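You operate a simulated robot arm through the tools that you are given. There is no shell and no other tool. Be economical: measure what you need, move in short steps, check, and stop when the job is done.

You are at the controls of a simulated two-armed robot. One attempt, no reset.

JOB
Fetch the yellow foam cover and set it on the top of the floor speaker. Turn the floor speaker knob to 3. Pick up the white metal box with one hand, pass it to the other hand and put it on the top of the white bench. Put two of the network leads from the top of the test bench on the top of the winder bench. Put the white speaker on the blue panel. Take the black connector and put it on top of the blue packet. Do these in any order. Set down upright: white metal box, white speaker, black connector.

Only the result counts: the job must be done as asked and must still hold three seconds after the hand-in. Knocking over, shifting, dropping, spilling or breaking anything else fails it. Lids that push on must go on centred and level and be pressed home; caps that screw on are set level and turned clockwise until they are tight.

ROBOT AND FRAMES
Two 7-joint arms with two-finger parallel grippers on one trunk, on a base that drives. Base frame: it is fixed to the floor where the robot stands at the start and does not move with it; the origin is under the middle of the robot, x ahead of it, y to its left, z up. Readings come in mm, rad, newtons and seconds.
The left shoulder is at the start at [70, 156, 1155], the right one opposite. Places, roughly: black connector (3x3x6 cm) [-300, 1000, 800]; blue packet [250, 1250, 750]; blue panel (13x18x2 cm) [800, -300, 900]; floor speaker knob [600, 300, 300]; network lead (10x2x10 cm) [-500, 3700, 900]; top of the floor speaker (29x20 cm) [800, 280, 340]; top of the white bench [-1800, -1300, 800]; top of the winder bench [-2700, 3800, 800]; white metal box (17x8x11 cm) [-200, 2600, 1300]; white speaker (11x9x19 cm) [-600, 1200, 900]; yellow foam cover (6x6x6 cm) [800, -200, 900]. Payload 3.91 kg a hand.
The tool frame of a hand sits at the grasp point between the pads (the TCP): z along the fingers, y along the line on which they close. The tips reach 30 mm beyond it. Largest opening 110 mm; finger width 20, thickness 10; the body of the gripper, 48 by 112 mm, starts 55 mm behind the TCP.
Orientation is that of the tool frame in the base frame, as a unit quaternion [w, x, y, z]. With the fingers straight down and closing along the base's y, the tool's x points along the base's -x, its y along +y and its z along -z.

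CONTROLS
- The arms move only by the tool servo_tool. It takes "left_commands", "right_commands" or both (then of equal length, played together; a hand with none holds still); each is a list of rows, each an object of numbers (a shift or turn left out is 0, a gripper value left out holds the last): "fingers": the finger opening in m, from 0 to 0.11; "tx", "ty", "tz": the shift along the tool's x, y, z in units of 30 mm (1.0 is 30 mm); "rx", "ry", "rz": the turn, a rotation vector about the tool's x, y, z in units of 4 degrees (1.0 is 4 degrees). In form: [{"fingers": .., "tx": .., "ty": .., "tz": .., "rx": .., "ry": .., "rz": ..}, ...]. A call has 1 to 12 rows; each row shifts and turns the commanded pose from where the row before left it, along the tool's axes as they then stand. A call with a number of a shift or a turn outside -1 to 1 is refused whole. A row lasts 0.2 s, in which the tool goes at most 50 mm and 0.15 rad; a call with a longer step from one row to the next is refused whole, and so is a gripper value outside its range. A pose out of reach is approached as far as the arm can. The call stops where the force on the tool passes 40 N (or 10 N more than at its start, if that is more) or the arm is blocked; 0.2 s more then pass. The fingers move at their own pace (about 108 mm/s each) and stop on an object; they squeeze with about 28 N. The grip force told is the motor's: it shows also when the fingers shut on nothing. Time passes only in rows, and 0.2 s behind the last, so rows that do not move let the fingers close. It gives the time, the measured TCP pose, the force on the tool (base axes), the opening and the grip force at its end, in the units of the frame above (readings bear some noise), with the torque about the TCP (base axes, N m) and any sound that the robot's microphone picked up, and new pictures: "views" is both (left out), scene, wrist or none (wrist: the cameras of the hands that moved).
- Cameras (640 x 400 px; columns grow to the right, rows downward): "scene" is now at [117.6, 52.5, 1370.1]; the picture's right is [0.64, -0.77, -0.00], its down [-0.52, -0.44, -0.73] and it looks along [0.56, 0.47, -0.68] (base axes); focal length 214 px, centre (320, 200). "left" rides on the left gripper at [72, -17, -103] in its tool frame; the picture's right is [0.23, 0.97, 0.00], its down [-0.76, 0.18, -0.62] and it looks along [-0.61, 0.14, 0.78] (tool axes); focal length 222 px, centre (320, 200). "right" rides on the right gripper at [72, 17, -103] in its tool frame; the picture's right is [-0.23, 0.97, 0.00], its down [-0.76, -0.18, -0.62] and it looks along [-0.61, -0.14, 0.78] (tool axes); focal length 222 px, centre (320, 200). There is no depth. A picture from a camera that has moved, and an enlarged one, comes with that camera's place and axes in the base frame and with its lens.
- raise_lower(by): slides the trunk up (or, below 0, down) by that many mm; the arms and the scene camera ride with it, the base frame stays. It gives what a move gives, with no picture.
- base_move(legs): drives the robot by 1 to 6 legs, each [ahead, left, turn to the left] in mm, mm and rad, along the robot's own axes; the way and the turn of a leg run together, so that a leg with both is an arc; at most 1500 mm and 3.142 rad a leg. The arms and the cameras ride along, it lands a little off, and it stops where it bumps. It gives what a move gives, and a new picture of the scene camera.
- aim_head(pan, tilt): turns the head with the scene camera to pan (to the left, within 1.501 rad either way) and tilt (down, from -0.506 to 1.204), counted from straight ahead of the robot. It gives what a move gives, and a new picture of the scene camera.
- zoom(camera, box): a new picture of the part [left, top, right, bottom] of that camera's present view, enlarged. No time passes.
- finish_job(): hands the job in; it is judged then, once.

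Go step by step. Nothing tells you exact positions but the pictures and the camera data: compare them with the known pose of the tool, close in by small moves and look again before you grip or let go. The budget is 207 turns and 260 pictures, counting those below and the enlarged ones. Unless the task says otherwise, let go and move clear before handing in, and close with one line.

The tools are called after "Request:" as name(argument=value, ...) on one line, values as JSON. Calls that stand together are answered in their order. servo_tool: Moves the arms, as the interface text tells. Its arguments: {"type":"object","properties":{"left_commands":{"type":"array","items":{"type":"object","properties":{"fingers":{"type":"number"},"tx":{"type":"number"},"ty":{"type":"number"},"tz":{"type":"number"},"rx":{"type":"number"},"ry":{"type":"number"},"rz":{"type":"number"}}}},"right_commands":{"type":"array","items":{"type":"object","properties":{"fingers":{"type":"number"},"tx":{"type":"number"},"ty":{"type":"number"},"tz":{"type":"number"},"rx":{"type":"number"},"ry":{"type":"number"},"rz":{"type":"number"}}}},"views":{"type":"string","enum":["both","scene","wrist","none"]}},"required":[]} The other tools are called the same way: raise_lower (by) slides the trunk up or down; base_move (legs) drives the base; aim_head (pan, tilt) turns the head that bears the scene camera; zoom (camera, box) takes an enlarged picture of a part of a camera's view; finish_job () hands the job in.

At the start:

```text
time: 0.0
left_tool_pos: [457.6, 596.4, 1176.3]
left_tcp_rot: [0.0, 0.0, 1.0, 0.0]
left_ft_force: [0.0, 0.0, 0.2]
left_wrist_torque: [0.0, 0.01, -0.02]
left_width: 110.0
left_grasp_force: 0.0
right_tool_pos: [632.2, 107.5, 1168.7]
right_tcp_rot: [0.0, 0.0, 1.0, 0.0]
right_ft_force: [0.1, 0.6, -1.1]
right_wrist_torque: [0.0, -0.01, 0.0]
right_width: 109.7
right_grasp_force: 0.0
trunk travel left (down, up): [-600.0, 340.0]
robot x, y, heading: [-2.1, 1.1, -0.001]
head pan, tilt: [0.696, 0.745]
```

scene: 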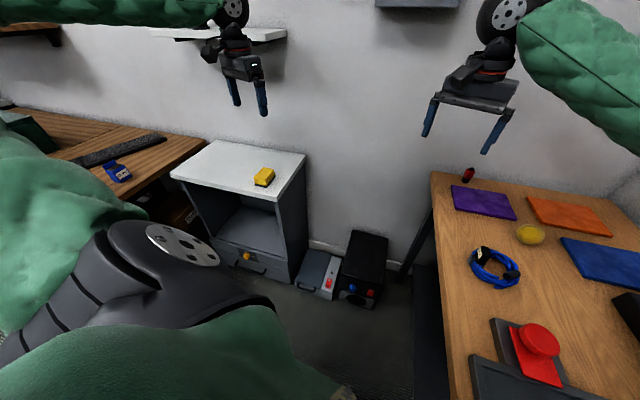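
right: 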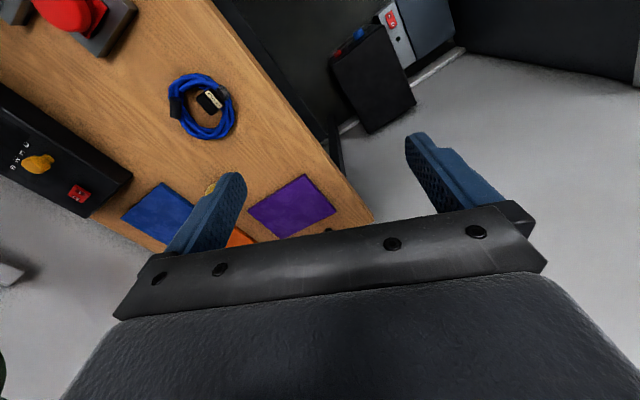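
left: 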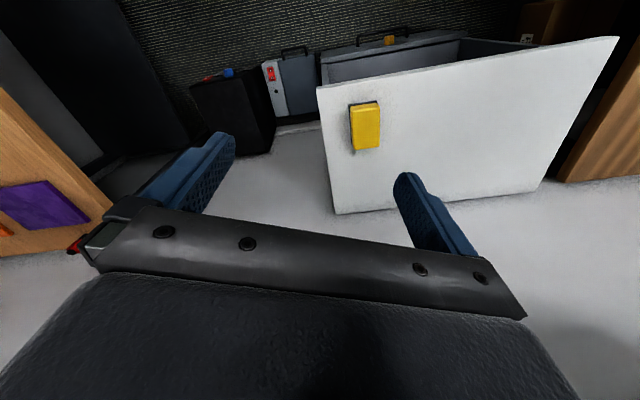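

I see a workbench ahead right with coloured panels and a yellow round thing, and a small black floor speaker between the bench and a white cabinet. I look around with the head first.

Request:
aim_head(pan=-0.3, tilt=0.7)

Request:
aim_head(pan=1.5, tilt=0.5)

```text
time: 1.3
left_tool_pos: [458.5, 596.6, 1175.5]
left_tcp_rot: [0.001, 0.001, 1.0, -0.001]
left_ft_force: [0.0, 0.6, -0.1]
left_wrist_torque: [0.0, 0.0, -0.01]
left_width: 109.8
left_grasp_force: 0.0
right_tool_pos: [631.2, 107.7, 1169.0]
right_tcp_rot: [0.0, 0.001, 1.0, 0.0]
right_ft_force: [0.8, 0.2, -0.7]
right_wrist_torque: [0.02, 0.02, 0.01]
right_width: 109.9
right_grasp_force: 0.0
trunk travel left (down, up): [-600.0, 340.0]
robot x, y, heading: [1.0, 2.5, -0.002]
head pan, tilt: [-0.3, 0.7]
camera scene: at [135.1, -25.9, 1373.9], right [-0.29, -0.96, 0.0], down [-0.62, 0.19, -0.76], along [0.73, -0.23, -0.64], focal length 214 px, centre (320, 200)
```

scene: 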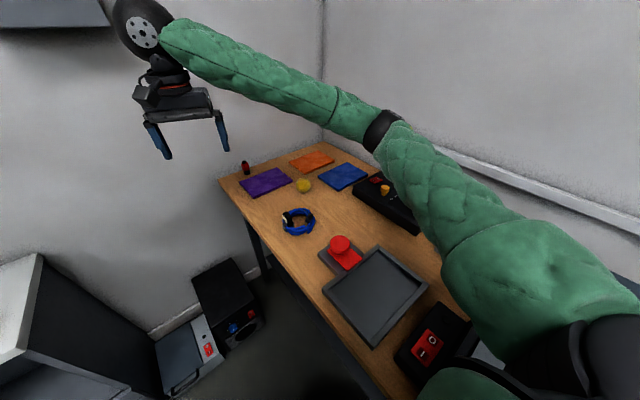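

```text
time: 3.1
left_tool_pos: [459.3, 596.7, 1174.8]
left_tcp_rot: [-0.001, 0.0, 1.0, 0.0]
left_ft_force: [0.7, 0.1, 0.0]
left_wrist_torque: [0.0, -0.02, 0.04]
left_width: 109.8
left_grasp_force: 0.1
right_tool_pos: [631.5, 107.1, 1169.3]
right_tcp_rot: [-0.001, 0.001, 1.0, 0.0]
right_ft_force: [0.2, 0.2, -0.9]
right_wrist_torque: [0.0, -0.04, -0.02]
right_width: 109.9
right_grasp_force: 0.0
trunk travel left (down, up): [-600.0, 340.0]
robot x, y, heading: [-0.0, 5.3, -0.002]
head pan, tilt: [1.499, 0.499]
camera scene: at [60.5, 89.9, 1391.6], right [1.0, -0.07, 0.0], down [-0.03, -0.48, -0.88], along [0.06, 0.88, -0.48], focal length 214 px, centre (320, 200)
```

scene: 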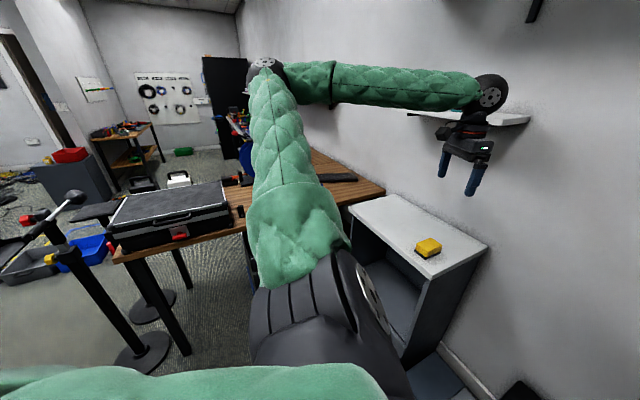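

The yellow cover and the blue panel lie on the bench in front right; the speaker stands on the floor. I zoom in on the speaker and the bench.

Request:
aim_head(pan=0.3, tilt=0.8)

Request:
zoom(camera="scene", box=[130, 180, 330, 340])

Request:
zoom(camera="scene", box=[280, 90, 520, 280])

```text
time: 4.5
left_tool_pos: [459.2, 596.5, 1176.4]
left_tcp_rot: [0.0, 0.0, 1.0, 0.0]
left_ft_force: [0.2, -0.2, -0.6]
left_wrist_torque: [0.0, 0.01, 0.01]
left_width: 110.1
left_grasp_force: 0.1
right_tool_pos: [632.0, 107.7, 1169.8]
right_tcp_rot: [0.0, -0.001, 1.0, 0.0]
right_ft_force: [-0.1, -0.2, 0.2]
right_wrist_torque: [0.0, -0.02, -0.01]
right_width: 109.8
right_grasp_force: 0.1
trunk travel left (down, up): [-600.0, 340.0]
robot x, y, heading: [-2.6, 0.5, 0.004]
head pan, tilt: [0.3, 0.799]
camera scene: at [130.9, 23.1, 1365.7], right [0.3, -0.96, 0.0], down [-0.68, -0.21, -0.7], along [0.67, 0.21, -0.72], focal length 214 px, centre (320, 200)
```

scene: 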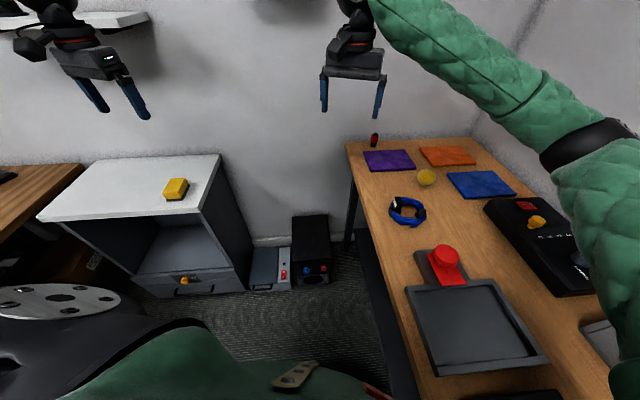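

```text
2.50 times, centred on (230, 260) of scene
camera zoom: at [130.9, 23.1, 1365.7], right [0.3, -0.96, 0.0], down [-0.68, -0.21, -0.7], along [0.67, 0.21, -0.72], focal length 536 px, centre (545, 50)
```

zoom: 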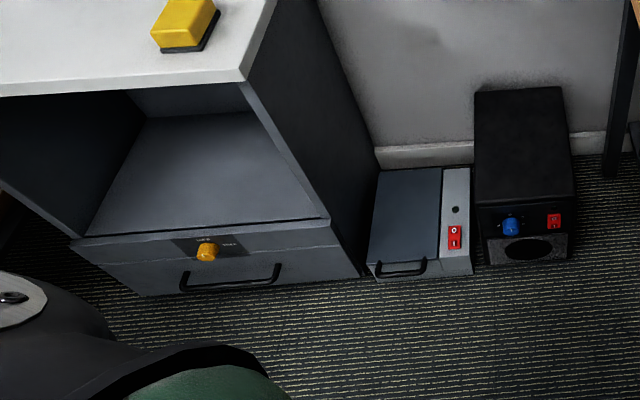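

```text
2.11 times, centred on (400, 185) of scene
camera zoom: at [130.9, 23.1, 1365.7], right [0.3, -0.96, 0.0], down [-0.68, -0.21, -0.7], along [0.67, 0.21, -0.72], focal length 452 px, centre (152, 232)
```

zoom: 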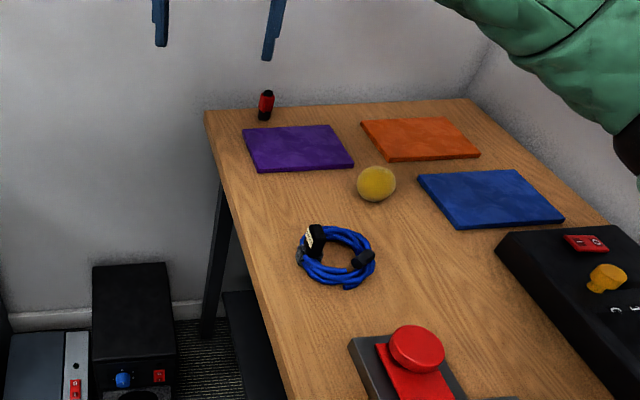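

The foam ball is about at [767, -154, 900]; I move the right hand above it and look.

Request:
servo_tool(right_commands=[{"tx": -0.45, "ty": -0.87, "tz": 0.4, "fingers": 0.1}, {"tx": -0.45, "ty": -0.87, "tz": 0.4}, {"tx": -0.45, "ty": -0.87, "tz": 0.4}, {"tx": -0.45, "ty": -0.87, "tz": 0.4}, {"tx": -0.45, "ty": -0.87, "tz": 0.4}, {"tx": -0.45, "ty": -0.87, "tz": 0.4}, {"tx": -0.45, "ty": -0.87, "tz": 0.4}, {"tx": -0.45, "ty": -0.87, "tz": 0.4}, {"tx": -0.45, "ty": -0.87, "tz": 0.4}, {"tx": -0.45, "ty": -0.87, "tz": 0.4}])

```text
time: 6.7
left_tool_pos: [458.1, 596.8, 1176.2]
left_tcp_rot: [-0.001, 0.0, 1.0, 0.0]
left_ft_force: [-0.2, 0.3, 0.0]
left_wrist_torque: [0.04, 0.01, -0.01]
left_width: 109.8
left_grasp_force: 0.1
right_tool_pos: [766.4, -155.9, 1048.3]
right_tcp_rot: [0.0, 0.0, 1.0, 0.0]
right_ft_force: [1.1, 0.1, 0.2]
right_wrist_torque: [-0.01, 0.0, -0.01]
right_width: 99.9
right_grasp_force: 0.0
trunk travel left (down, up): [-600.0, 340.0]
robot x, y, heading: [3.4, -1.7, 0.001]
head pan, tilt: [0.3, 0.799]
camera scene: at [131.1, 22.0, 1365.7], right [0.3, -0.96, 0.0], down [-0.69, -0.21, -0.7], along [0.67, 0.21, -0.72], focal length 214 px, centre (320, 200)
camera right: at [694.3, -139.7, 1151.1], right [0.23, 0.97, 0.0], down [0.76, -0.18, 0.62], along [0.61, -0.14, -0.78], focal length 222 px, centre (320, 200)
```

scene: 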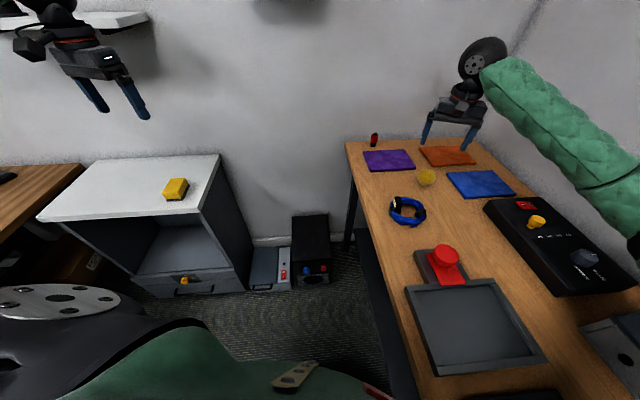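
right: 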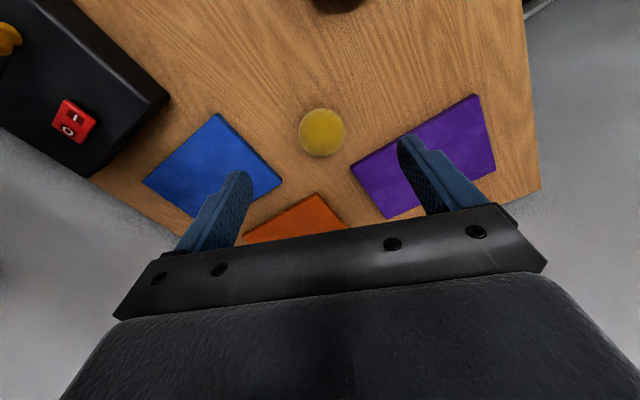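

Request:
servo_tool(right_commands=[{"tx": -0.25, "ty": -0.03, "tz": 0.9, "fingers": 0.09}, {"tx": -0.25, "ty": -0.03, "tz": 0.9}, {"tx": -0.25, "ty": -0.03, "tz": 0.9}, {"tx": -0.25, "ty": -0.03, "tz": 0.9}])

```text
time: 7.9
left_tool_pos: [451.6, 602.3, 1174.3]
left_tcp_rot: [0.004, 0.002, 1.0, -0.004]
left_ft_force: [0.7, 0.7, 0.1]
left_wrist_torque: [-0.04, 0.0, -0.01]
left_width: 109.9
left_grasp_force: 0.0
right_tool_pos: [794.8, -163.3, 978.0]
right_tcp_rot: [0.023, 0.008, 1.0, -0.006]
right_ft_force: [-0.6, -0.9, 0.1]
right_wrist_torque: [0.01, -0.04, 0.03]
right_width: 89.8
right_grasp_force: 0.0
trunk travel left (down, up): [-600.0, 340.0]
robot x, y, heading: [0.4, -5.0, -0.002]
head pan, tilt: [0.3, 0.799]
stopped in row 4 (right hand): the arm was blocked; the commanded pose is now the measured one
camera scene: at [119.5, 31.4, 1366.7], right [0.29, -0.96, 0.01], down [-0.68, -0.22, -0.7], along [0.67, 0.2, -0.71], focal length 214 px, centre (320, 200)
camera right: at [718.0, -144.5, 1077.1], right [0.24, 0.97, 0.0], down [0.73, -0.18, 0.66], along [0.64, -0.16, -0.75], focal length 222 px, centre (320, 200)
```

scene: 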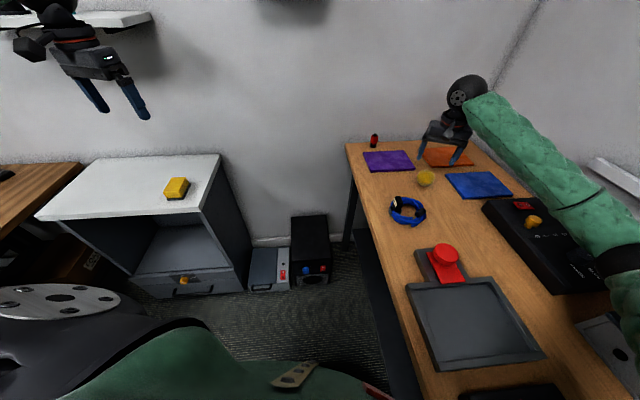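
right: 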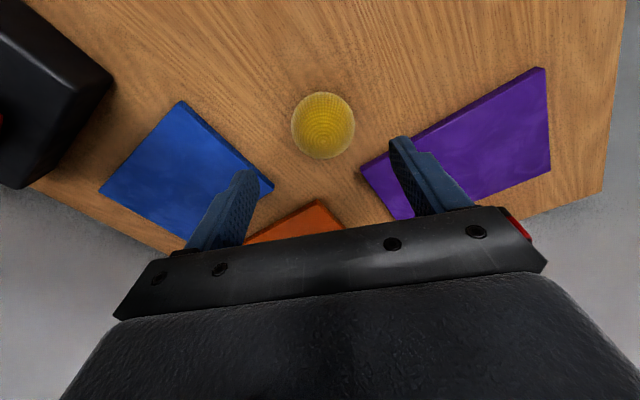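

The right arm got blocked though the fingers are clear; perhaps the elbow touches something at the right. I back up and look there.

Request:
servo_tool(right_commands=[{"tz": -0.9, "tx": 0.2}, {"tz": -0.5}], views="none")

Request:
aim_head(pan=-0.9, tilt=0.6)

```text
time: 8.5
left_tool_pos: [457.3, 592.4, 1176.1]
left_tcp_rot: [0.002, 0.002, 1.0, 0.0]
left_ft_force: [0.3, 0.5, -0.1]
left_wrist_torque: [0.0, 0.02, -0.02]
left_width: 110.0
left_grasp_force: 0.0
right_tool_pos: [791.3, -170.4, 998.9]
right_tcp_rot: [0.012, 0.006, 1.0, -0.001]
right_ft_force: [0.3, 0.0, 0.6]
right_wrist_torque: [0.02, -0.02, -0.03]
right_width: 90.1
right_grasp_force: 0.0
trunk travel left (down, up): [-600.0, 340.0]
robot x, y, heading: [1.0, -3.7, -0.003]
head pan, tilt: [0.3, 0.799]
```

```text
time: 9.9
left_tool_pos: [457.1, 592.7, 1177.5]
left_tcp_rot: [0.001, 0.001, 1.0, 0.0]
left_ft_force: [-0.8, -0.3, -0.3]
left_wrist_torque: [0.0, -0.01, 0.0]
left_width: 110.0
left_grasp_force: 0.0
right_tool_pos: [791.9, -166.9, 1001.5]
right_tcp_rot: [0.014, 0.005, 1.0, 0.0]
right_ft_force: [0.6, 0.0, -0.3]
right_wrist_torque: [0.0, 0.0, -0.01]
right_width: 89.9
right_grasp_force: 0.1
trunk travel left (down, up): [-600.0, 340.0]
robot x, y, heading: [-0.6, -4.4, -0.002]
head pan, tilt: [-0.901, 0.6]
camera scene: at [105.9, -73.6, 1382.6], right [-0.78, -0.62, 0.0], down [-0.35, 0.44, -0.83], along [0.51, -0.65, -0.56], focal length 214 px, centre (320, 200)
```

scene: 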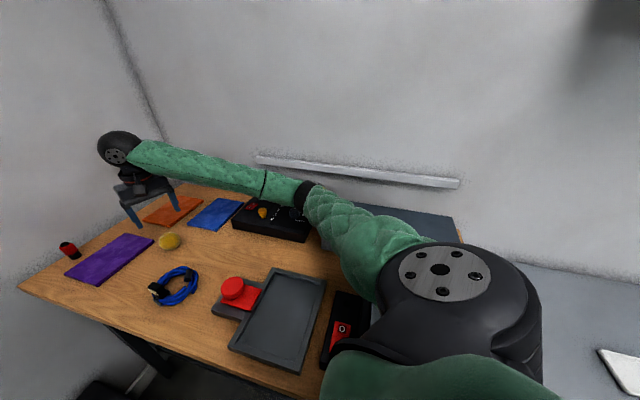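

The right elbow sits low just behind the black console. I raise the trunk so the elbow stays well above it, then try again.

Request:
raise_lower(by=200)

Request:
servo_tool(right_commands=[{"tz": 0.9}, {"tz": 0.9}, {"tz": 0.9}, {"tz": 0.9}, {"tz": 0.9}, {"tz": 0.9}, {"tz": 0.9}, {}])

```text
time: 12.0
left_tool_pos: [461.0, 593.7, 1375.0]
left_tcp_rot: [0.0, 0.001, 1.0, 0.0]
left_ft_force: [0.2, 0.4, -0.2]
left_wrist_torque: [-0.02, 0.0, -0.02]
left_width: 109.9
left_grasp_force: 0.1
right_tool_pos: [795.5, -167.2, 1199.1]
right_tcp_rot: [0.013, 0.005, 1.0, -0.001]
right_ft_force: [-0.3, 0.0, 1.0]
right_wrist_torque: [-0.02, 0.02, 0.03]
right_width: 90.1
right_grasp_force: 0.1
trunk travel left (down, up): [-800.0, 140.0]
robot x, y, heading: [1.6, -1.4, -0.005]
head pan, tilt: [-0.901, 0.6]
```

```text
time: 13.8
left_tool_pos: [460.6, 593.4, 1375.8]
left_tcp_rot: [0.0, 0.001, 1.0, 0.0]
left_ft_force: [-0.8, 0.1, -0.4]
left_wrist_torque: [0.0, -0.03, -0.01]
left_width: 110.2
left_grasp_force: 0.1
right_tool_pos: [799.1, -168.9, 1011.4]
right_tcp_rot: [0.013, 0.005, 1.0, 0.0]
right_ft_force: [-0.7, 0.0, -0.2]
right_wrist_torque: [0.01, 0.01, -0.01]
right_width: 90.1
right_grasp_force: 0.0
trunk travel left (down, up): [-800.0, 140.0]
robot x, y, heading: [-4.4, -0.5, -0.004]
head pan, tilt: [-0.901, 0.6]
camera scene: at [108.5, -71.9, 1582.6], right [-0.79, -0.62, 0.0], down [-0.35, 0.44, -0.83], along [0.51, -0.65, -0.56], focal length 214 px, centre (320, 200)
camera right: at [724.5, -151.2, 1113.0], right [0.24, 0.97, 0.0], down [0.74, -0.18, 0.64], along [0.63, -0.15, -0.77], focal length 222 px, centre (320, 200)
```

scene: 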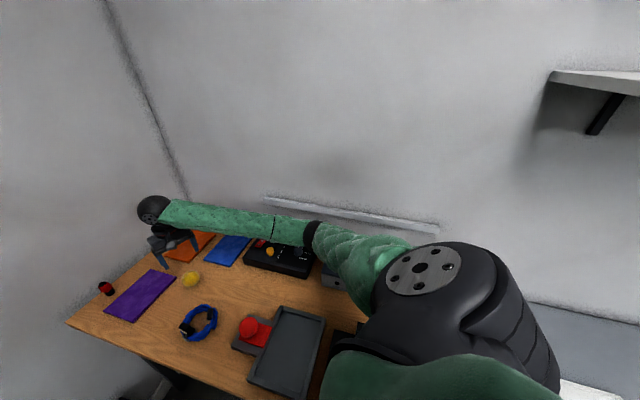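
right: 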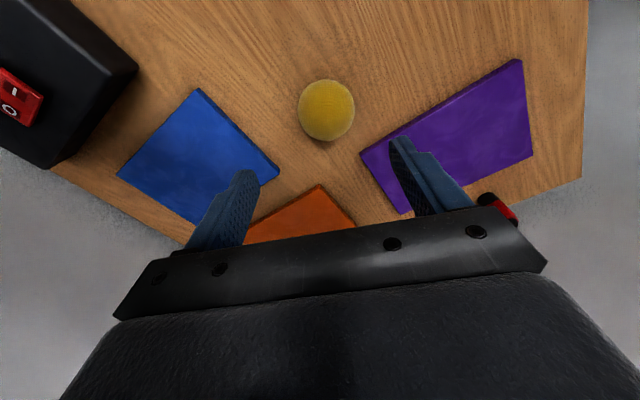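

Request:
servo_tool(right_commands=[{"tz": 0.9, "ty": 0.2, "rx": 0}, {"tz": 0.9}, {"tz": 0.9}, {"tz": 0.6}, {}])

```text
time: 15.2
left_tool_pos: [447.2, 608.4, 1372.7]
left_tcp_rot: [-0.001, -0.019, 1.0, 0.0]
left_ft_force: [-0.5, -1.0, 0.2]
left_wrist_torque: [0.06, -0.07, -0.01]
left_width: 110.2
left_grasp_force: 0.1
right_tool_pos: [820.5, -125.7, 916.4]
right_tcp_rot: [0.017, -0.017, 1.0, 0.003]
right_ft_force: [0.1, -0.2, 0.7]
right_wrist_torque: [-0.03, -0.01, -0.02]
right_width: 90.0
right_grasp_force: 0.0
trunk travel left (down, up): [-800.0, 140.0]
robot x, y, heading: [10.4, -7.2, 0.036]
head pan, tilt: [-0.901, 0.6]
stopped in row 5 (right hand): the arm was blocked; the commanded pose is now the measured one
camera scene: at [122.6, -70.9, 1581.5], right [-0.76, -0.65, 0.0], down [-0.37, 0.43, -0.83], along [0.53, -0.63, -0.56], focal length 214 px, centre (320, 200)
camera right: at [745.2, -111.6, 1018.0], right [0.19, 0.98, 0.01], down [0.75, -0.15, 0.65], along [0.64, -0.11, -0.76], focal length 222 px, centre (320, 200)
```

scene: 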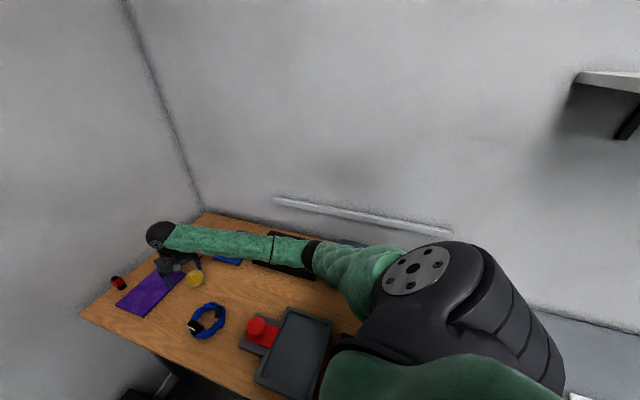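
right: 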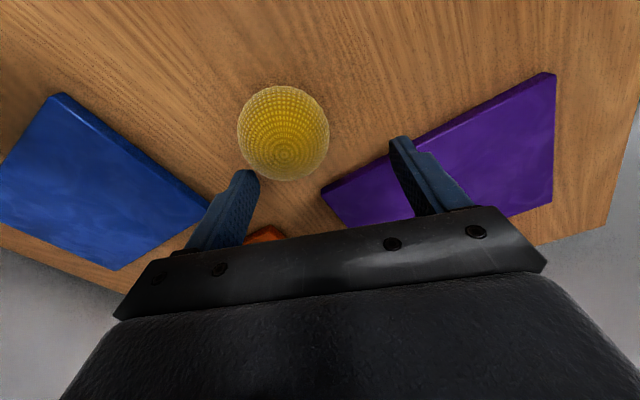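

The elbow still catches something and nudged the base. I'll lift the right hand out and use the left arm for the ball instead.

Request:
servo_tool(right_commands=[{"tz": -1}, {"tz": -1}, {"tz": -1}, {"tz": -1}, {"tz": -1}, {"tz": -1}, {"tz": -1}, {"tz": -1}, {"tz": -1}, {"tz": -1}, {"tz": -1}, {"tz": -1}], views="scene")

Request:
zoom(camera="scene", box=[70, 180, 390, 400])

```text
time: 17.8
left_tool_pos: [447.4, 603.0, 1374.7]
left_tcp_rot: [0.0, -0.014, 1.0, -0.001]
left_ft_force: [0.5, -0.5, -1.2]
left_wrist_torque: [-0.03, -0.01, -0.04]
left_width: 110.0
left_grasp_force: 0.0
right_tool_pos: [806.3, -141.5, 1277.2]
right_tcp_rot: [0.012, -0.011, 1.0, 0.0]
right_ft_force: [0.0, 0.6, 0.9]
right_wrist_torque: [0.0, -0.01, 0.01]
right_width: 90.0
right_grasp_force: 0.1
trunk travel left (down, up): [-800.0, 140.0]
robot x, y, heading: [5.5, -5.0, 0.021]
head pan, tilt: [-0.901, 0.6]
camera scene: at [117.4, -73.2, 1582.5], right [-0.77, -0.64, 0.0], down [-0.36, 0.43, -0.83], along [0.53, -0.63, -0.56], focal length 214 px, centre (320, 200)
```

scene: 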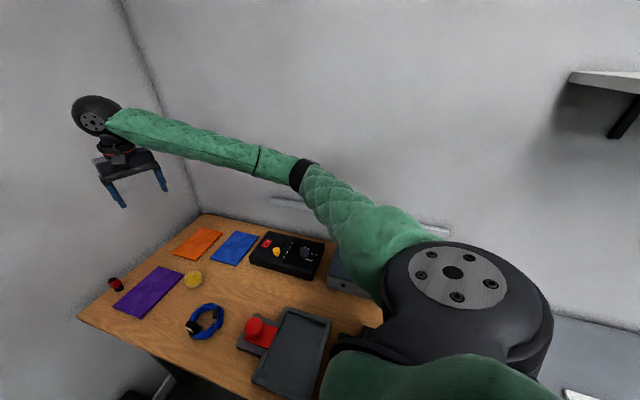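

```text
1.82 times, centred on (230, 290) of scene
camera zoom: at [117.4, -73.2, 1582.5], right [-0.77, -0.64, 0.0], down [-0.36, 0.43, -0.83], along [0.53, -0.63, -0.56], focal length 390 px, centre (484, 36)
```

zoom: 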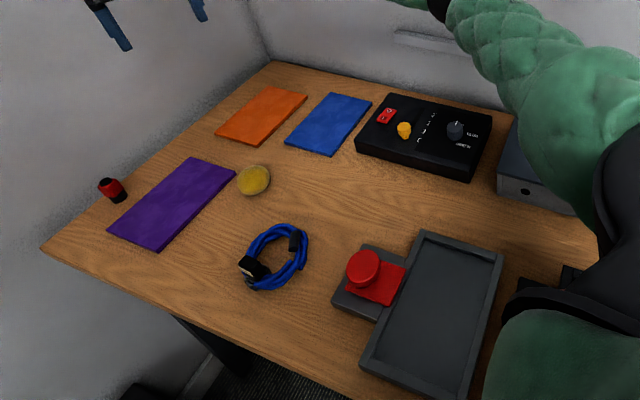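

Request:
servo_tool(right_commands=[{"tx": 0.82, "ty": -0.53, "tz": -0.2}, {"tx": 0.82, "ty": -0.53, "tz": -0.2}, {"tx": 0.82, "ty": -0.53, "tz": -0.2}, {"tx": 0.82, "ty": -0.53, "tz": -0.2}, {"tx": 0.82, "ty": -0.53, "tz": -0.2}, {"tx": 0.82, "ty": -0.53, "tz": -0.2}, {"tx": 0.82, "ty": -0.53, "tz": -0.2}, {"tx": 0.82, "ty": -0.53, "tz": -0.2}, {"tx": 0.82, "ty": -0.53, "tz": -0.2}, {"tx": 0.82, "ty": -0.53, "tz": -0.2}], left_commands=[{"tx": -0.6, "ty": -1}, {"tx": -0.6, "ty": -1}, {"tx": -0.6, "ty": -1}, {"tx": -0.6, "ty": -1}, {"tx": -0.6, "ty": -1}, {"tx": -0.6, "ty": -1}, {"tx": -0.6, "ty": -1}, {"tx": -0.6, "ty": -1}, {"tx": -0.6, "ty": -1}, {"tx": -0.6, "ty": -1}], views="scene")

```text
time: 20.2
left_tool_pos: [628.4, 373.0, 1375.7]
left_tcp_rot: [0.002, -0.045, 0.999, -0.006]
left_ft_force: [-0.7, 0.6, 0.7]
left_wrist_torque: [0.0, 0.01, -0.02]
left_width: 109.9
left_grasp_force: 0.0
right_tool_pos: [594.1, -240.9, 1333.7]
right_tcp_rot: [0.013, -0.048, 0.999, -0.003]
right_ft_force: [-0.5, -1.4, 0.2]
right_wrist_torque: [0.02, 0.0, 0.0]
right_width: 90.2
right_grasp_force: 0.0
trunk travel left (down, up): [-800.0, 140.0]
robot x, y, heading: [21.8, 8.4, 0.092]
head pan, tilt: [-0.901, 0.6]
stopped in row 10 (left hand): the arm was blocked; the commanded pose is now the measured one
camera scene: at [134.8, -34.5, 1586.4], right [-0.72, -0.69, 0.01], down [-0.39, 0.4, -0.83], along [0.57, -0.61, -0.55], focal length 214 px, centre (320, 200)
```

scene: 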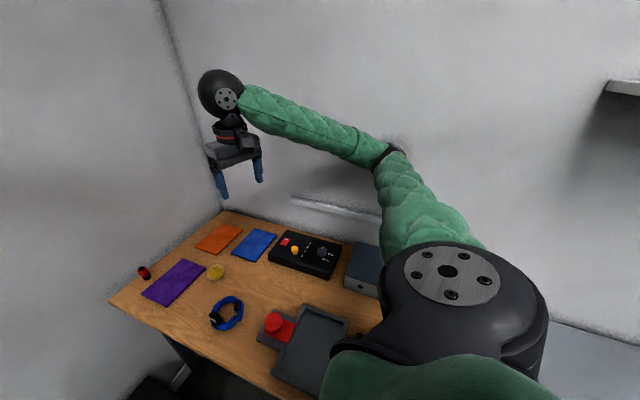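

The right elbow is pressing the right wall, which turned the base. I drive the base left and a bit forward, away from that wall.

Request:
base_move(legs=[[0, 200, 0], [105, 0, -0.09]])

```text
time: 22.4
left_tool_pos: [665.8, 523.5, 1374.7]
left_tcp_rot: [-0.003, -0.017, 1.0, 0.003]
left_ft_force: [1.2, -0.4, 0.1]
left_wrist_torque: [0.0, 0.03, -0.03]
left_width: 110.1
left_grasp_force: 0.0
right_tool_pos: [619.6, -84.6, 1329.0]
right_tcp_rot: [0.015, -0.025, 1.0, 0.004]
right_ft_force: [-0.4, 0.0, 1.1]
right_wrist_torque: [0.0, -0.01, 0.01]
right_width: 90.1
right_grasp_force: 0.1
trunk travel left (down, up): [-800.0, 140.0]
robot x, y, heading: [63.8, 202.4, 0.049]
head pan, tilt: [-0.901, 0.6]
stopped in leg 2: the robot was blocked; the commanded pose is now the measured one
camera scene: at [166.3, 135.4, 1583.6], right [-0.75, -0.66, -0.01], down [-0.37, 0.43, -0.83], along [0.55, -0.62, -0.56], focal length 214 px, centre (320, 200)
```

scene: 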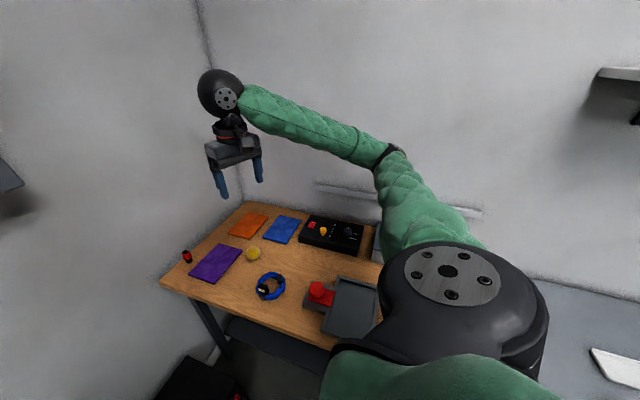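

Blocked again, maybe by the left arm against a wall shelf. I look left.

Request:
aim_head(pan=0.7, tilt=0.5)

```text
time: 24.1
left_tool_pos: [666.4, 523.0, 1374.6]
left_tcp_rot: [-0.003, -0.016, 1.0, 0.002]
left_ft_force: [0.7, -0.2, 0.2]
left_wrist_torque: [-0.01, -0.02, 0.0]
left_width: 110.2
left_grasp_force: 0.1
right_tool_pos: [615.8, -85.6, 1330.6]
right_tcp_rot: [0.016, -0.023, 1.0, 0.002]
right_ft_force: [-0.4, -0.3, -0.4]
right_wrist_torque: [0.01, 0.0, -0.01]
right_width: 90.0
right_grasp_force: 0.2
trunk travel left (down, up): [-800.0, 140.0]
robot x, y, heading: [65.6, 202.4, 0.048]
head pan, tilt: [0.7, 0.499]
camera scene: at [173.6, 264.4, 1592.6], right [0.68, -0.73, 0.0], down [-0.34, -0.32, -0.88], along [0.65, 0.6, -0.47], focal length 214 px, centre (320, 200)
```

scene: 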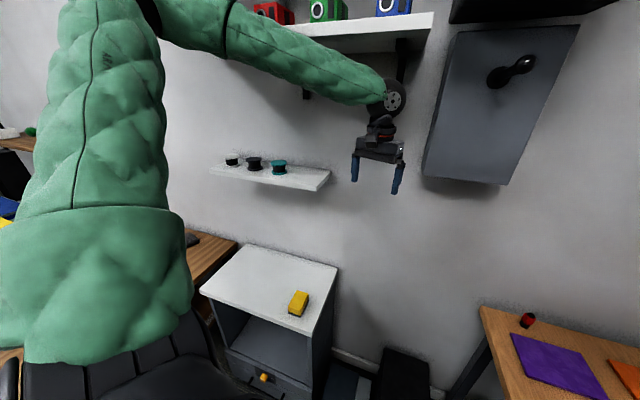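

The left wrist is under/against an upper wall shelf. I pull the left hand back, away from the wall.

Request:
servo_tool(left_commands=[{"tx": 1}, {"tx": 1}, {"tx": 1}, {"tx": 1}, {"tx": 1}, {"tx": 1}, {"tx": 1, "tz": 0.5}, {"tz": 1}, {"tz": 1}, {"tz": 1}], views="scene")

```text
time: 26.3
left_tool_pos: [496.2, 522.5, 1277.8]
left_tcp_rot: [-0.007, -0.018, 1.0, 0.001]
left_ft_force: [0.5, 0.4, 0.7]
left_wrist_torque: [0.02, 0.0, -0.01]
left_width: 109.9
left_grasp_force: 0.1
left hand out of reach, approached as far as the arm can: row 8, 9, 10
right_tool_pos: [629.6, -82.3, 1325.6]
right_tcp_rot: [0.011, -0.023, 1.0, 0.002]
right_ft_force: [0.1, -0.2, 0.4]
right_wrist_torque: [-0.02, 0.0, 0.02]
right_width: 90.1
right_grasp_force: 0.0
trunk travel left (down, up): [-800.0, 140.0]
robot x, y, heading: [69.9, 203.8, 0.05]
head pan, tilt: [0.7, 0.499]
camera scene: at [188.4, 267.8, 1591.6], right [0.68, -0.73, 0.0], down [-0.35, -0.33, -0.88], along [0.64, 0.6, -0.48], focal length 214 px, centre (320, 200)
```

scene: 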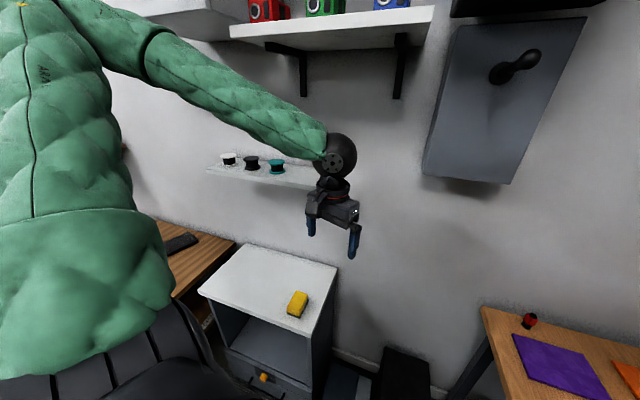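

Request:
raise_lower(by=-120)

Request:
aim_head(pan=-0.7, tilt=0.6)

```text
time: 27.8
left_tool_pos: [497.0, 522.3, 1158.0]
left_tcp_rot: [-0.007, -0.017, 1.0, 0.001]
left_ft_force: [-0.1, -0.4, -0.1]
left_wrist_torque: [0.0, -0.03, -0.01]
left_width: 110.0
left_grasp_force: 0.0
right_tool_pos: [628.6, -83.1, 1204.7]
right_tcp_rot: [0.011, -0.023, 1.0, 0.002]
right_ft_force: [0.1, -0.7, -0.1]
right_wrist_torque: [-0.03, 0.02, 0.0]
right_width: 90.0
right_grasp_force: 0.0
trunk travel left (down, up): [-680.0, 260.0]
robot x, y, heading: [65.6, 204.5, 0.047]
head pan, tilt: [0.7, 0.499]
```

```text
time: 29.3
left_tool_pos: [497.2, 522.1, 1157.5]
left_tcp_rot: [-0.007, -0.018, 1.0, 0.001]
left_ft_force: [-1.1, -0.1, -0.3]
left_wrist_torque: [0.03, -0.02, 0.01]
left_width: 110.1
left_grasp_force: 0.2
right_tool_pos: [628.9, -83.9, 1204.9]
right_tcp_rot: [0.011, -0.023, 1.0, 0.002]
right_ft_force: [-0.4, 0.4, -0.4]
right_wrist_torque: [0.03, -0.03, -0.02]
right_width: 89.9
right_grasp_force: 0.0
trunk travel left (down, up): [-680.0, 260.0]
robot x, y, heading: [69.8, 204.1, 0.053]
head pan, tilt: [-0.7, 0.6]
camera scene: at [191.6, 151.9, 1462.6], right [-0.61, -0.79, 0.0], down [-0.45, 0.34, -0.82], along [0.66, -0.5, -0.57], focal length 214 px, centre (320, 200)
```

scene: 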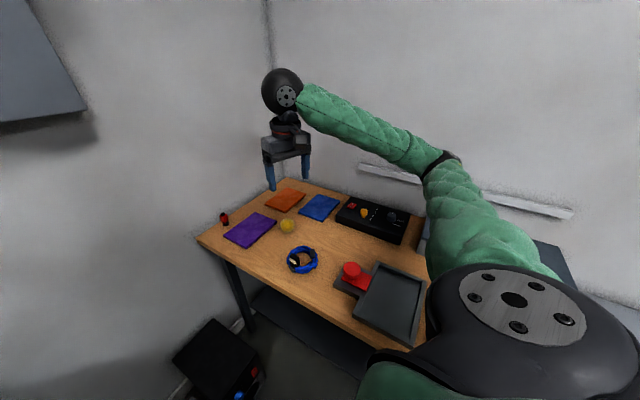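

Request:
servo_tool(right_commands=[{"tx": -0.61, "ty": -0.32, "tz": 0.6}, {"tx": -0.61, "ty": -0.32, "tz": 0.6}, {"tx": -0.61, "ty": -0.32, "tz": 0.6}, {"tx": -0.61, "ty": -0.32, "tz": 0.6}, {"tx": -0.61, "ty": -0.32, "tz": 0.9}, {"tx": -0.61, "ty": -0.32, "tz": 0.9}, {"tx": -0.61, "ty": -0.32, "tz": 0.9}, {"tx": -0.61, "ty": -0.32, "tz": 0.9}, {"tx": -0.61, "ty": -0.32, "tz": 0.9}])

```text
time: 31.3
left_tool_pos: [497.2, 521.5, 1157.2]
left_tcp_rot: [-0.007, -0.017, 1.0, 0.001]
left_ft_force: [-0.4, 0.1, -0.8]
left_wrist_torque: [0.01, 0.03, 0.01]
left_width: 110.1
left_grasp_force: 0.0
right_tool_pos: [802.3, -160.9, 1002.0]
right_tcp_rot: [0.011, -0.022, 1.0, 0.001]
right_ft_force: [-0.7, -0.1, 0.6]
right_wrist_torque: [0.05, 0.0, 0.04]
right_width: 90.5
right_grasp_force: 0.2
trunk travel left (down, up): [-680.0, 260.0]
robot x, y, heading: [67.4, 202.9, 0.049]
head pan, tilt: [-0.7, 0.6]
camera scene: at [192.7, 151.6, 1462.5], right [-0.61, -0.79, 0.0], down [-0.45, 0.34, -0.82], along [0.65, -0.5, -0.57], focal length 214 px, centre (320, 200)
camera right: at [727.4, -147.5, 1103.7], right [0.18, 0.98, 0.01], down [0.75, -0.15, 0.64], along [0.63, -0.11, -0.77], focal length 222 px, centre (320, 200)
```

scene: 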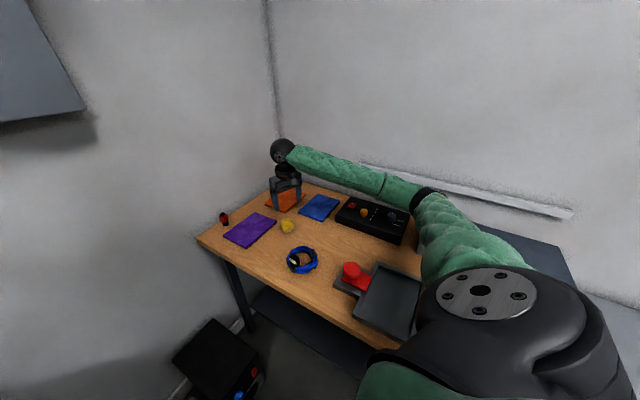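
right: 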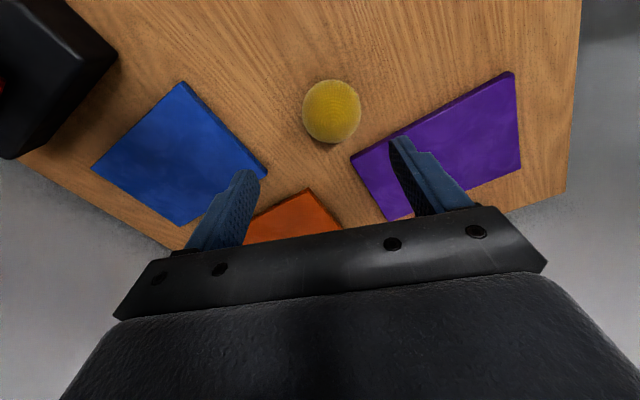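

Request:
servo_tool(right_commands=[{"ty": 0.2, "tz": 0.8}, {"ty": 0.2, "tz": 0.8}, {"tz": 0.9}, {"tz": 0.8}])

```text
time: 32.3
left_tool_pos: [497.6, 525.9, 1157.7]
left_tcp_rot: [-0.007, -0.018, 1.0, 0.0]
left_ft_force: [0.4, 0.5, 0.2]
left_wrist_torque: [-0.01, 0.01, -0.03]
left_width: 110.0
left_grasp_force: 0.0
right_tool_pos: [804.8, -147.2, 905.8]
right_tcp_rot: [0.012, -0.023, 1.0, 0.0]
right_ft_force: [-0.3, 1.8, 0.0]
right_wrist_torque: [-0.09, -0.01, -0.02]
right_width: 90.0
right_grasp_force: 0.0
trunk travel left (down, up): [-680.0, 260.0]
robot x, y, heading: [68.5, 206.4, 0.046]
head pan, tilt: [-0.7, 0.6]
camera scene: at [192.8, 155.6, 1463.8], right [-0.61, -0.8, 0.0], down [-0.45, 0.34, -0.83], along [0.66, -0.5, -0.56], focal length 214 px, centre (320, 200)
camera right: at [728.3, -134.6, 1006.7], right [0.18, 0.98, 0.01], down [0.75, -0.14, 0.64], along [0.63, -0.11, -0.77], focal length 222 px, centre (320, 200)
```

scene: 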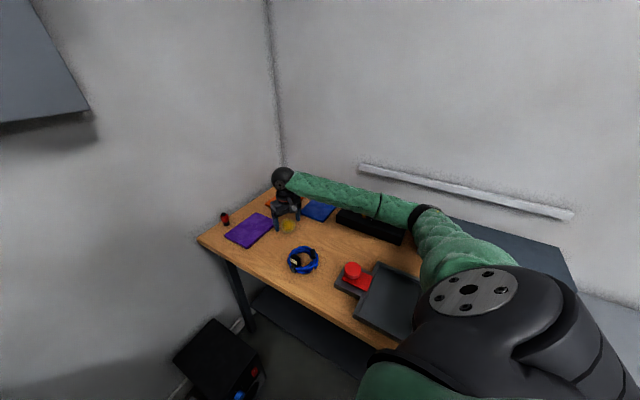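
right: 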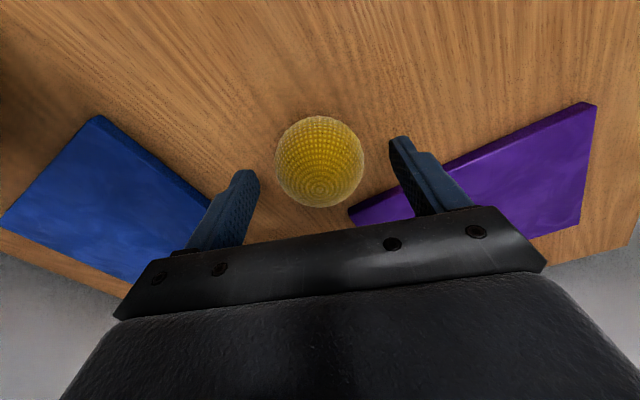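

Request:
servo_tool(right_commands=[{"tz": 0.4}, {"tz": 0.35}, {"fingers": 0.04}, {}, {}], views="wrist")

```text
time: 33.5
left_tool_pos: [500.4, 542.5, 1148.7]
left_tcp_rot: [-0.01, -0.032, 0.999, -0.004]
left_ft_force: [1.0, -0.8, 0.6]
left_wrist_torque: [-0.03, 0.1, 0.02]
left_width: 110.2
left_grasp_force: 0.1
right_tool_pos: [829.9, -115.5, 884.0]
right_tcp_rot: [0.013, -0.04, 0.999, 0.002]
right_ft_force: [-14.0, -17.7, 32.9]
right_wrist_torque: [-0.5, 0.46, 0.04]
right_width: 58.2
right_grasp_force: 27.9
trunk travel left (down, up): [-680.0, 260.0]
robot x, y, heading: [75.8, 199.8, 0.078]
head pan, tilt: [-0.7, 0.6]
stopped in row 5 (right hand): the force on the tool passed its limit at 48 N (the readings are from after the stop); the commanded pose is now the measured one
camera right: at [752.4, -105.2, 985.4], right [0.15, 0.99, 0.01], down [0.76, -0.12, 0.64], along [0.64, -0.09, -0.77], focal length 222 px, centre (320, 200)
```

right: 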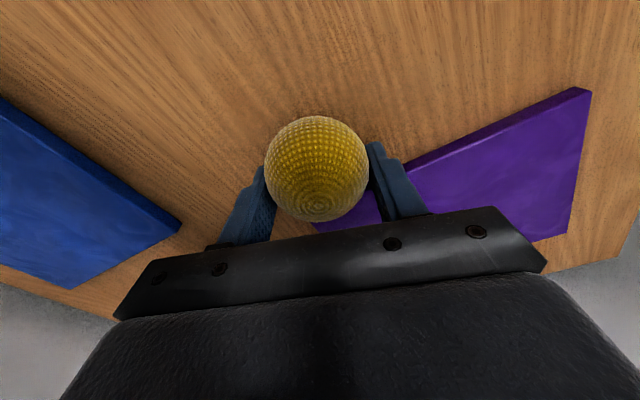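

The ball is gripped, but the base is again being nudged. I lift straight up now.

Request:
servo_tool(right_commands=[{"tz": -0.7}, {"tz": -1}, {"tz": -1}, {"tz": -1}, {"tz": -1}, {"tz": -1}, {"tz": -1}, {"tz": -1}])

```text
time: 35.3
left_tool_pos: [492.7, 529.8, 1158.4]
left_tcp_rot: [-0.007, -0.023, 1.0, 0.001]
left_ft_force: [-0.5, -0.2, 0.2]
left_wrist_torque: [0.0, -0.04, -0.01]
left_width: 109.9
left_grasp_force: 0.1
right_tool_pos: [803.8, -136.0, 1118.2]
right_tcp_rot: [0.013, -0.029, 0.999, 0.003]
right_ft_force: [0.3, -0.9, -0.3]
right_wrist_torque: [0.03, -0.04, -0.02]
right_width: 56.5
right_grasp_force: 27.7
trunk travel left (down, up): [-680.0, 260.0]
robot x, y, heading: [68.6, 203.8, 0.058]
head pan, tilt: [-0.7, 0.6]
camera scene: at [193.1, 155.7, 1462.5], right [-0.6, -0.8, 0.0], down [-0.45, 0.34, -0.83], along [0.66, -0.49, -0.56], focal length 214 px, centre (320, 200)
camera right: at [726.6, -124.1, 1218.9], right [0.17, 0.99, 0.01], down [0.75, -0.14, 0.64], along [0.64, -0.1, -0.77], focal length 222 px, centre (320, 200)
```

scene: 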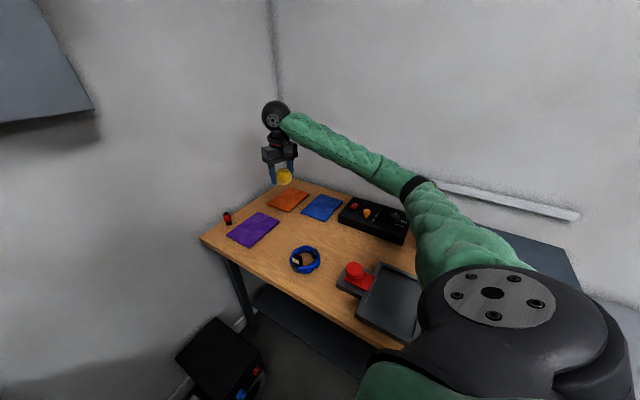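
right: 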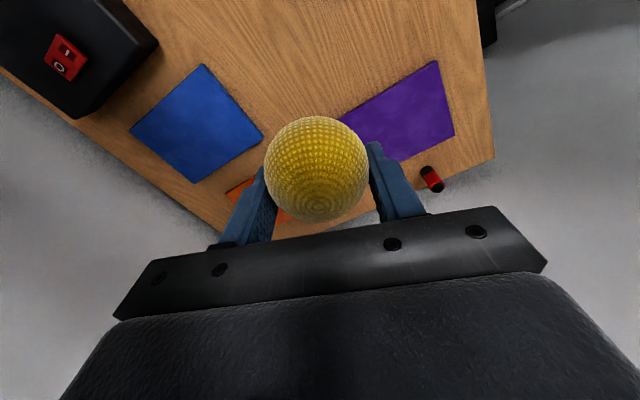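

The ball is in the right hand and the panels are untouched. Now I drive left/back and turn square to the wall, so the hand hovers above the floor speaker.

Request:
base_move(legs=[[-143, 275, 0], [0, 0, 0.33]])

Request:
aim_head(pan=-0.4, tilt=0.9)

```text
time: 38.5
left_tool_pos: [207.2, 913.2, 1157.6]
left_tcp_rot: [-0.007, -0.186, 0.983, 0.0]
left_ft_force: [-0.4, 0.3, 0.5]
left_wrist_torque: [-0.01, 0.0, 0.03]
left_width: 110.0
left_grasp_force: 0.0
right_tool_pos: [714.5, 383.3, 1117.2]
right_tcp_rot: [0.013, -0.193, 0.981, 0.006]
right_ft_force: [-0.7, 0.5, -0.3]
right_wrist_torque: [-0.04, 0.0, -0.02]
right_width: 56.4
right_grasp_force: 27.9
trunk travel left (down, up): [-680.0, 260.0]
robot x, y, heading: [-89.3, 470.2, 0.389]
head pan, tilt: [-0.7, 0.6]
camera scene: at [42.8, 461.7, 1462.5], right [-0.31, -0.95, 0.0], down [-0.54, 0.17, -0.82], along [0.78, -0.25, -0.57], focal length 214 px, centre (320, 200)
```

scene: 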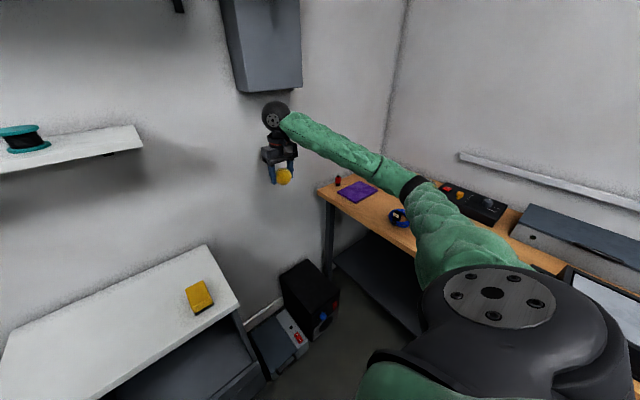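

```text
time: 39.2
left_tool_pos: [206.7, 912.8, 1157.8]
left_tcp_rot: [-0.007, -0.186, 0.983, -0.001]
left_ft_force: [-0.2, -0.1, 0.8]
left_wrist_torque: [-0.01, 0.01, 0.0]
left_width: 110.0
left_grasp_force: 0.1
right_tool_pos: [714.3, 382.1, 1118.3]
right_tcp_rot: [0.013, -0.192, 0.981, 0.006]
right_ft_force: [0.1, 0.2, -0.2]
right_wrist_torque: [0.0, 0.02, 0.01]
right_width: 56.8
right_grasp_force: 27.9
trunk travel left (down, up): [-680.0, 260.0]
robot x, y, heading: [-90.1, 469.4, 0.391]
head pan, tilt: [-0.4, 0.901]
camera scene: at [34.5, 487.2, 1437.8], right [-0.01, -1.0, 0.0], down [-0.78, 0.01, -0.62], along [0.62, -0.01, -0.78], focal length 214 px, centre (320, 200)
```

scene: 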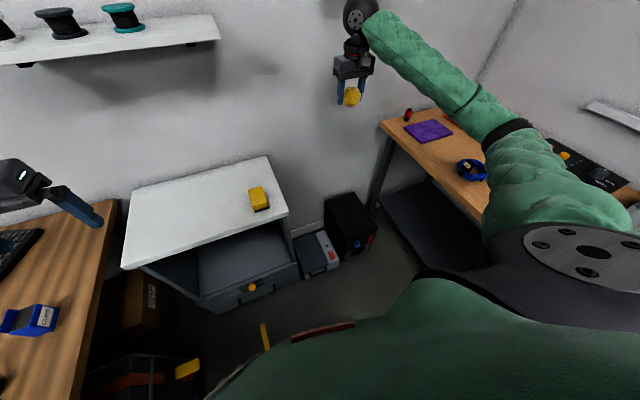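

The hand with the ball hovers near the speaker; I tuck the left hand in (desk at left) and shift the right one over the speaker top.

Request:
servo_tool(left_commands=[{"tx": -0.3, "ty": -0.9}, {"tx": -0.3, "ty": -0.9}, {"tx": -0.3, "ty": -0.9}, {"tx": -0.3, "ty": -0.9}, {"tx": -0.3, "ty": -0.9}, {"tx": -0.3, "ty": -0.9}, {"tx": -0.3, "ty": -0.9}], right_commands=[{"tx": -0.07, "ty": -0.4}, {"tx": -0.07, "ty": -0.4}, {"tx": -0.07, "ty": -0.4}, {"tx": -0.07, "ty": -0.4}, {"tx": -0.07, "ty": -0.4}, {"tx": -0.07, "ty": -0.4}, {"tx": -0.07, "ty": -0.3}], views="both")

```text
time: 40.9
left_tool_pos: [337.9, 760.4, 1155.7]
left_tcp_rot: [-0.007, -0.186, 0.983, 0.0]
left_ft_force: [-0.4, 0.6, -0.2]
left_wrist_torque: [0.0, 0.02, -0.01]
left_width: 110.1
left_grasp_force: 0.1
right_tool_pos: [761.6, 313.2, 1116.2]
right_tcp_rot: [0.014, -0.193, 0.981, 0.006]
right_ft_force: [0.6, -0.2, -0.3]
right_wrist_torque: [0.0, 0.04, 0.0]
right_width: 56.5
right_grasp_force: 27.9
trunk travel left (down, up): [-680.0, 260.0]
robot x, y, heading: [-89.6, 470.5, 0.392]
head pan, tilt: [-0.4, 0.901]
camera scene: at [36.5, 487.5, 1437.5], right [-0.01, -1.0, 0.0], down [-0.78, 0.01, -0.62], along [0.62, -0.01, -0.78], focal length 214 px, centre (320, 200)
camera right: at [686.0, 300.0, 1217.4], right [-0.16, 0.99, 0.01], down [0.76, 0.11, 0.64], along [0.63, 0.11, -0.77], focal length 222 px, centre (320, 200)
camera left: at [277.2, 718.6, 1259.8], right [-0.57, 0.82, 0.01], down [0.65, 0.45, 0.61], along [0.5, 0.35, -0.79], focal length 222 px, centre (320, 200)
```

scene: 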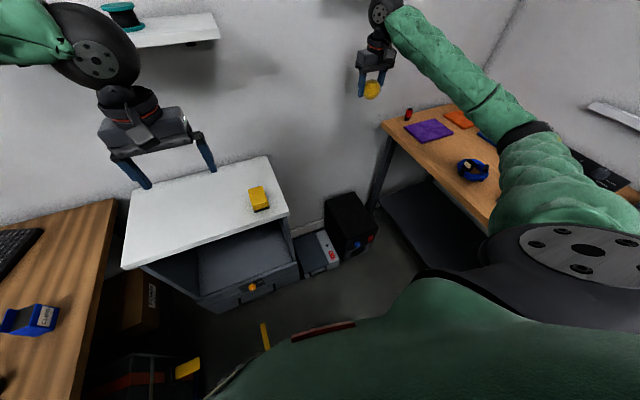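
right: 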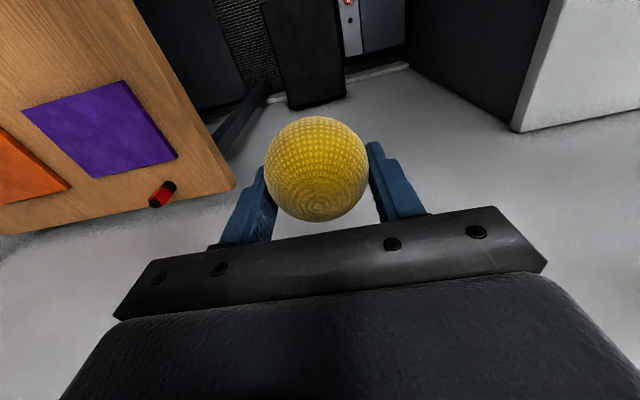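
left: 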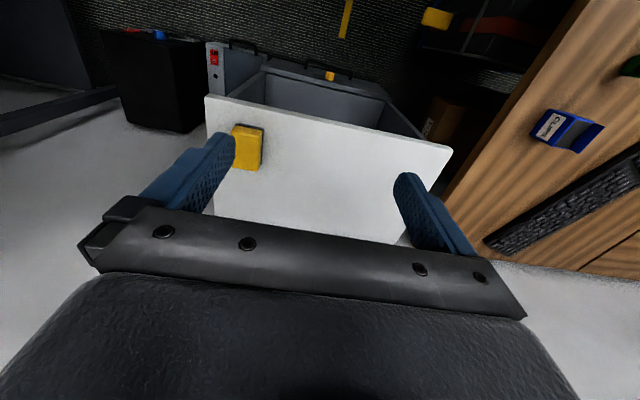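

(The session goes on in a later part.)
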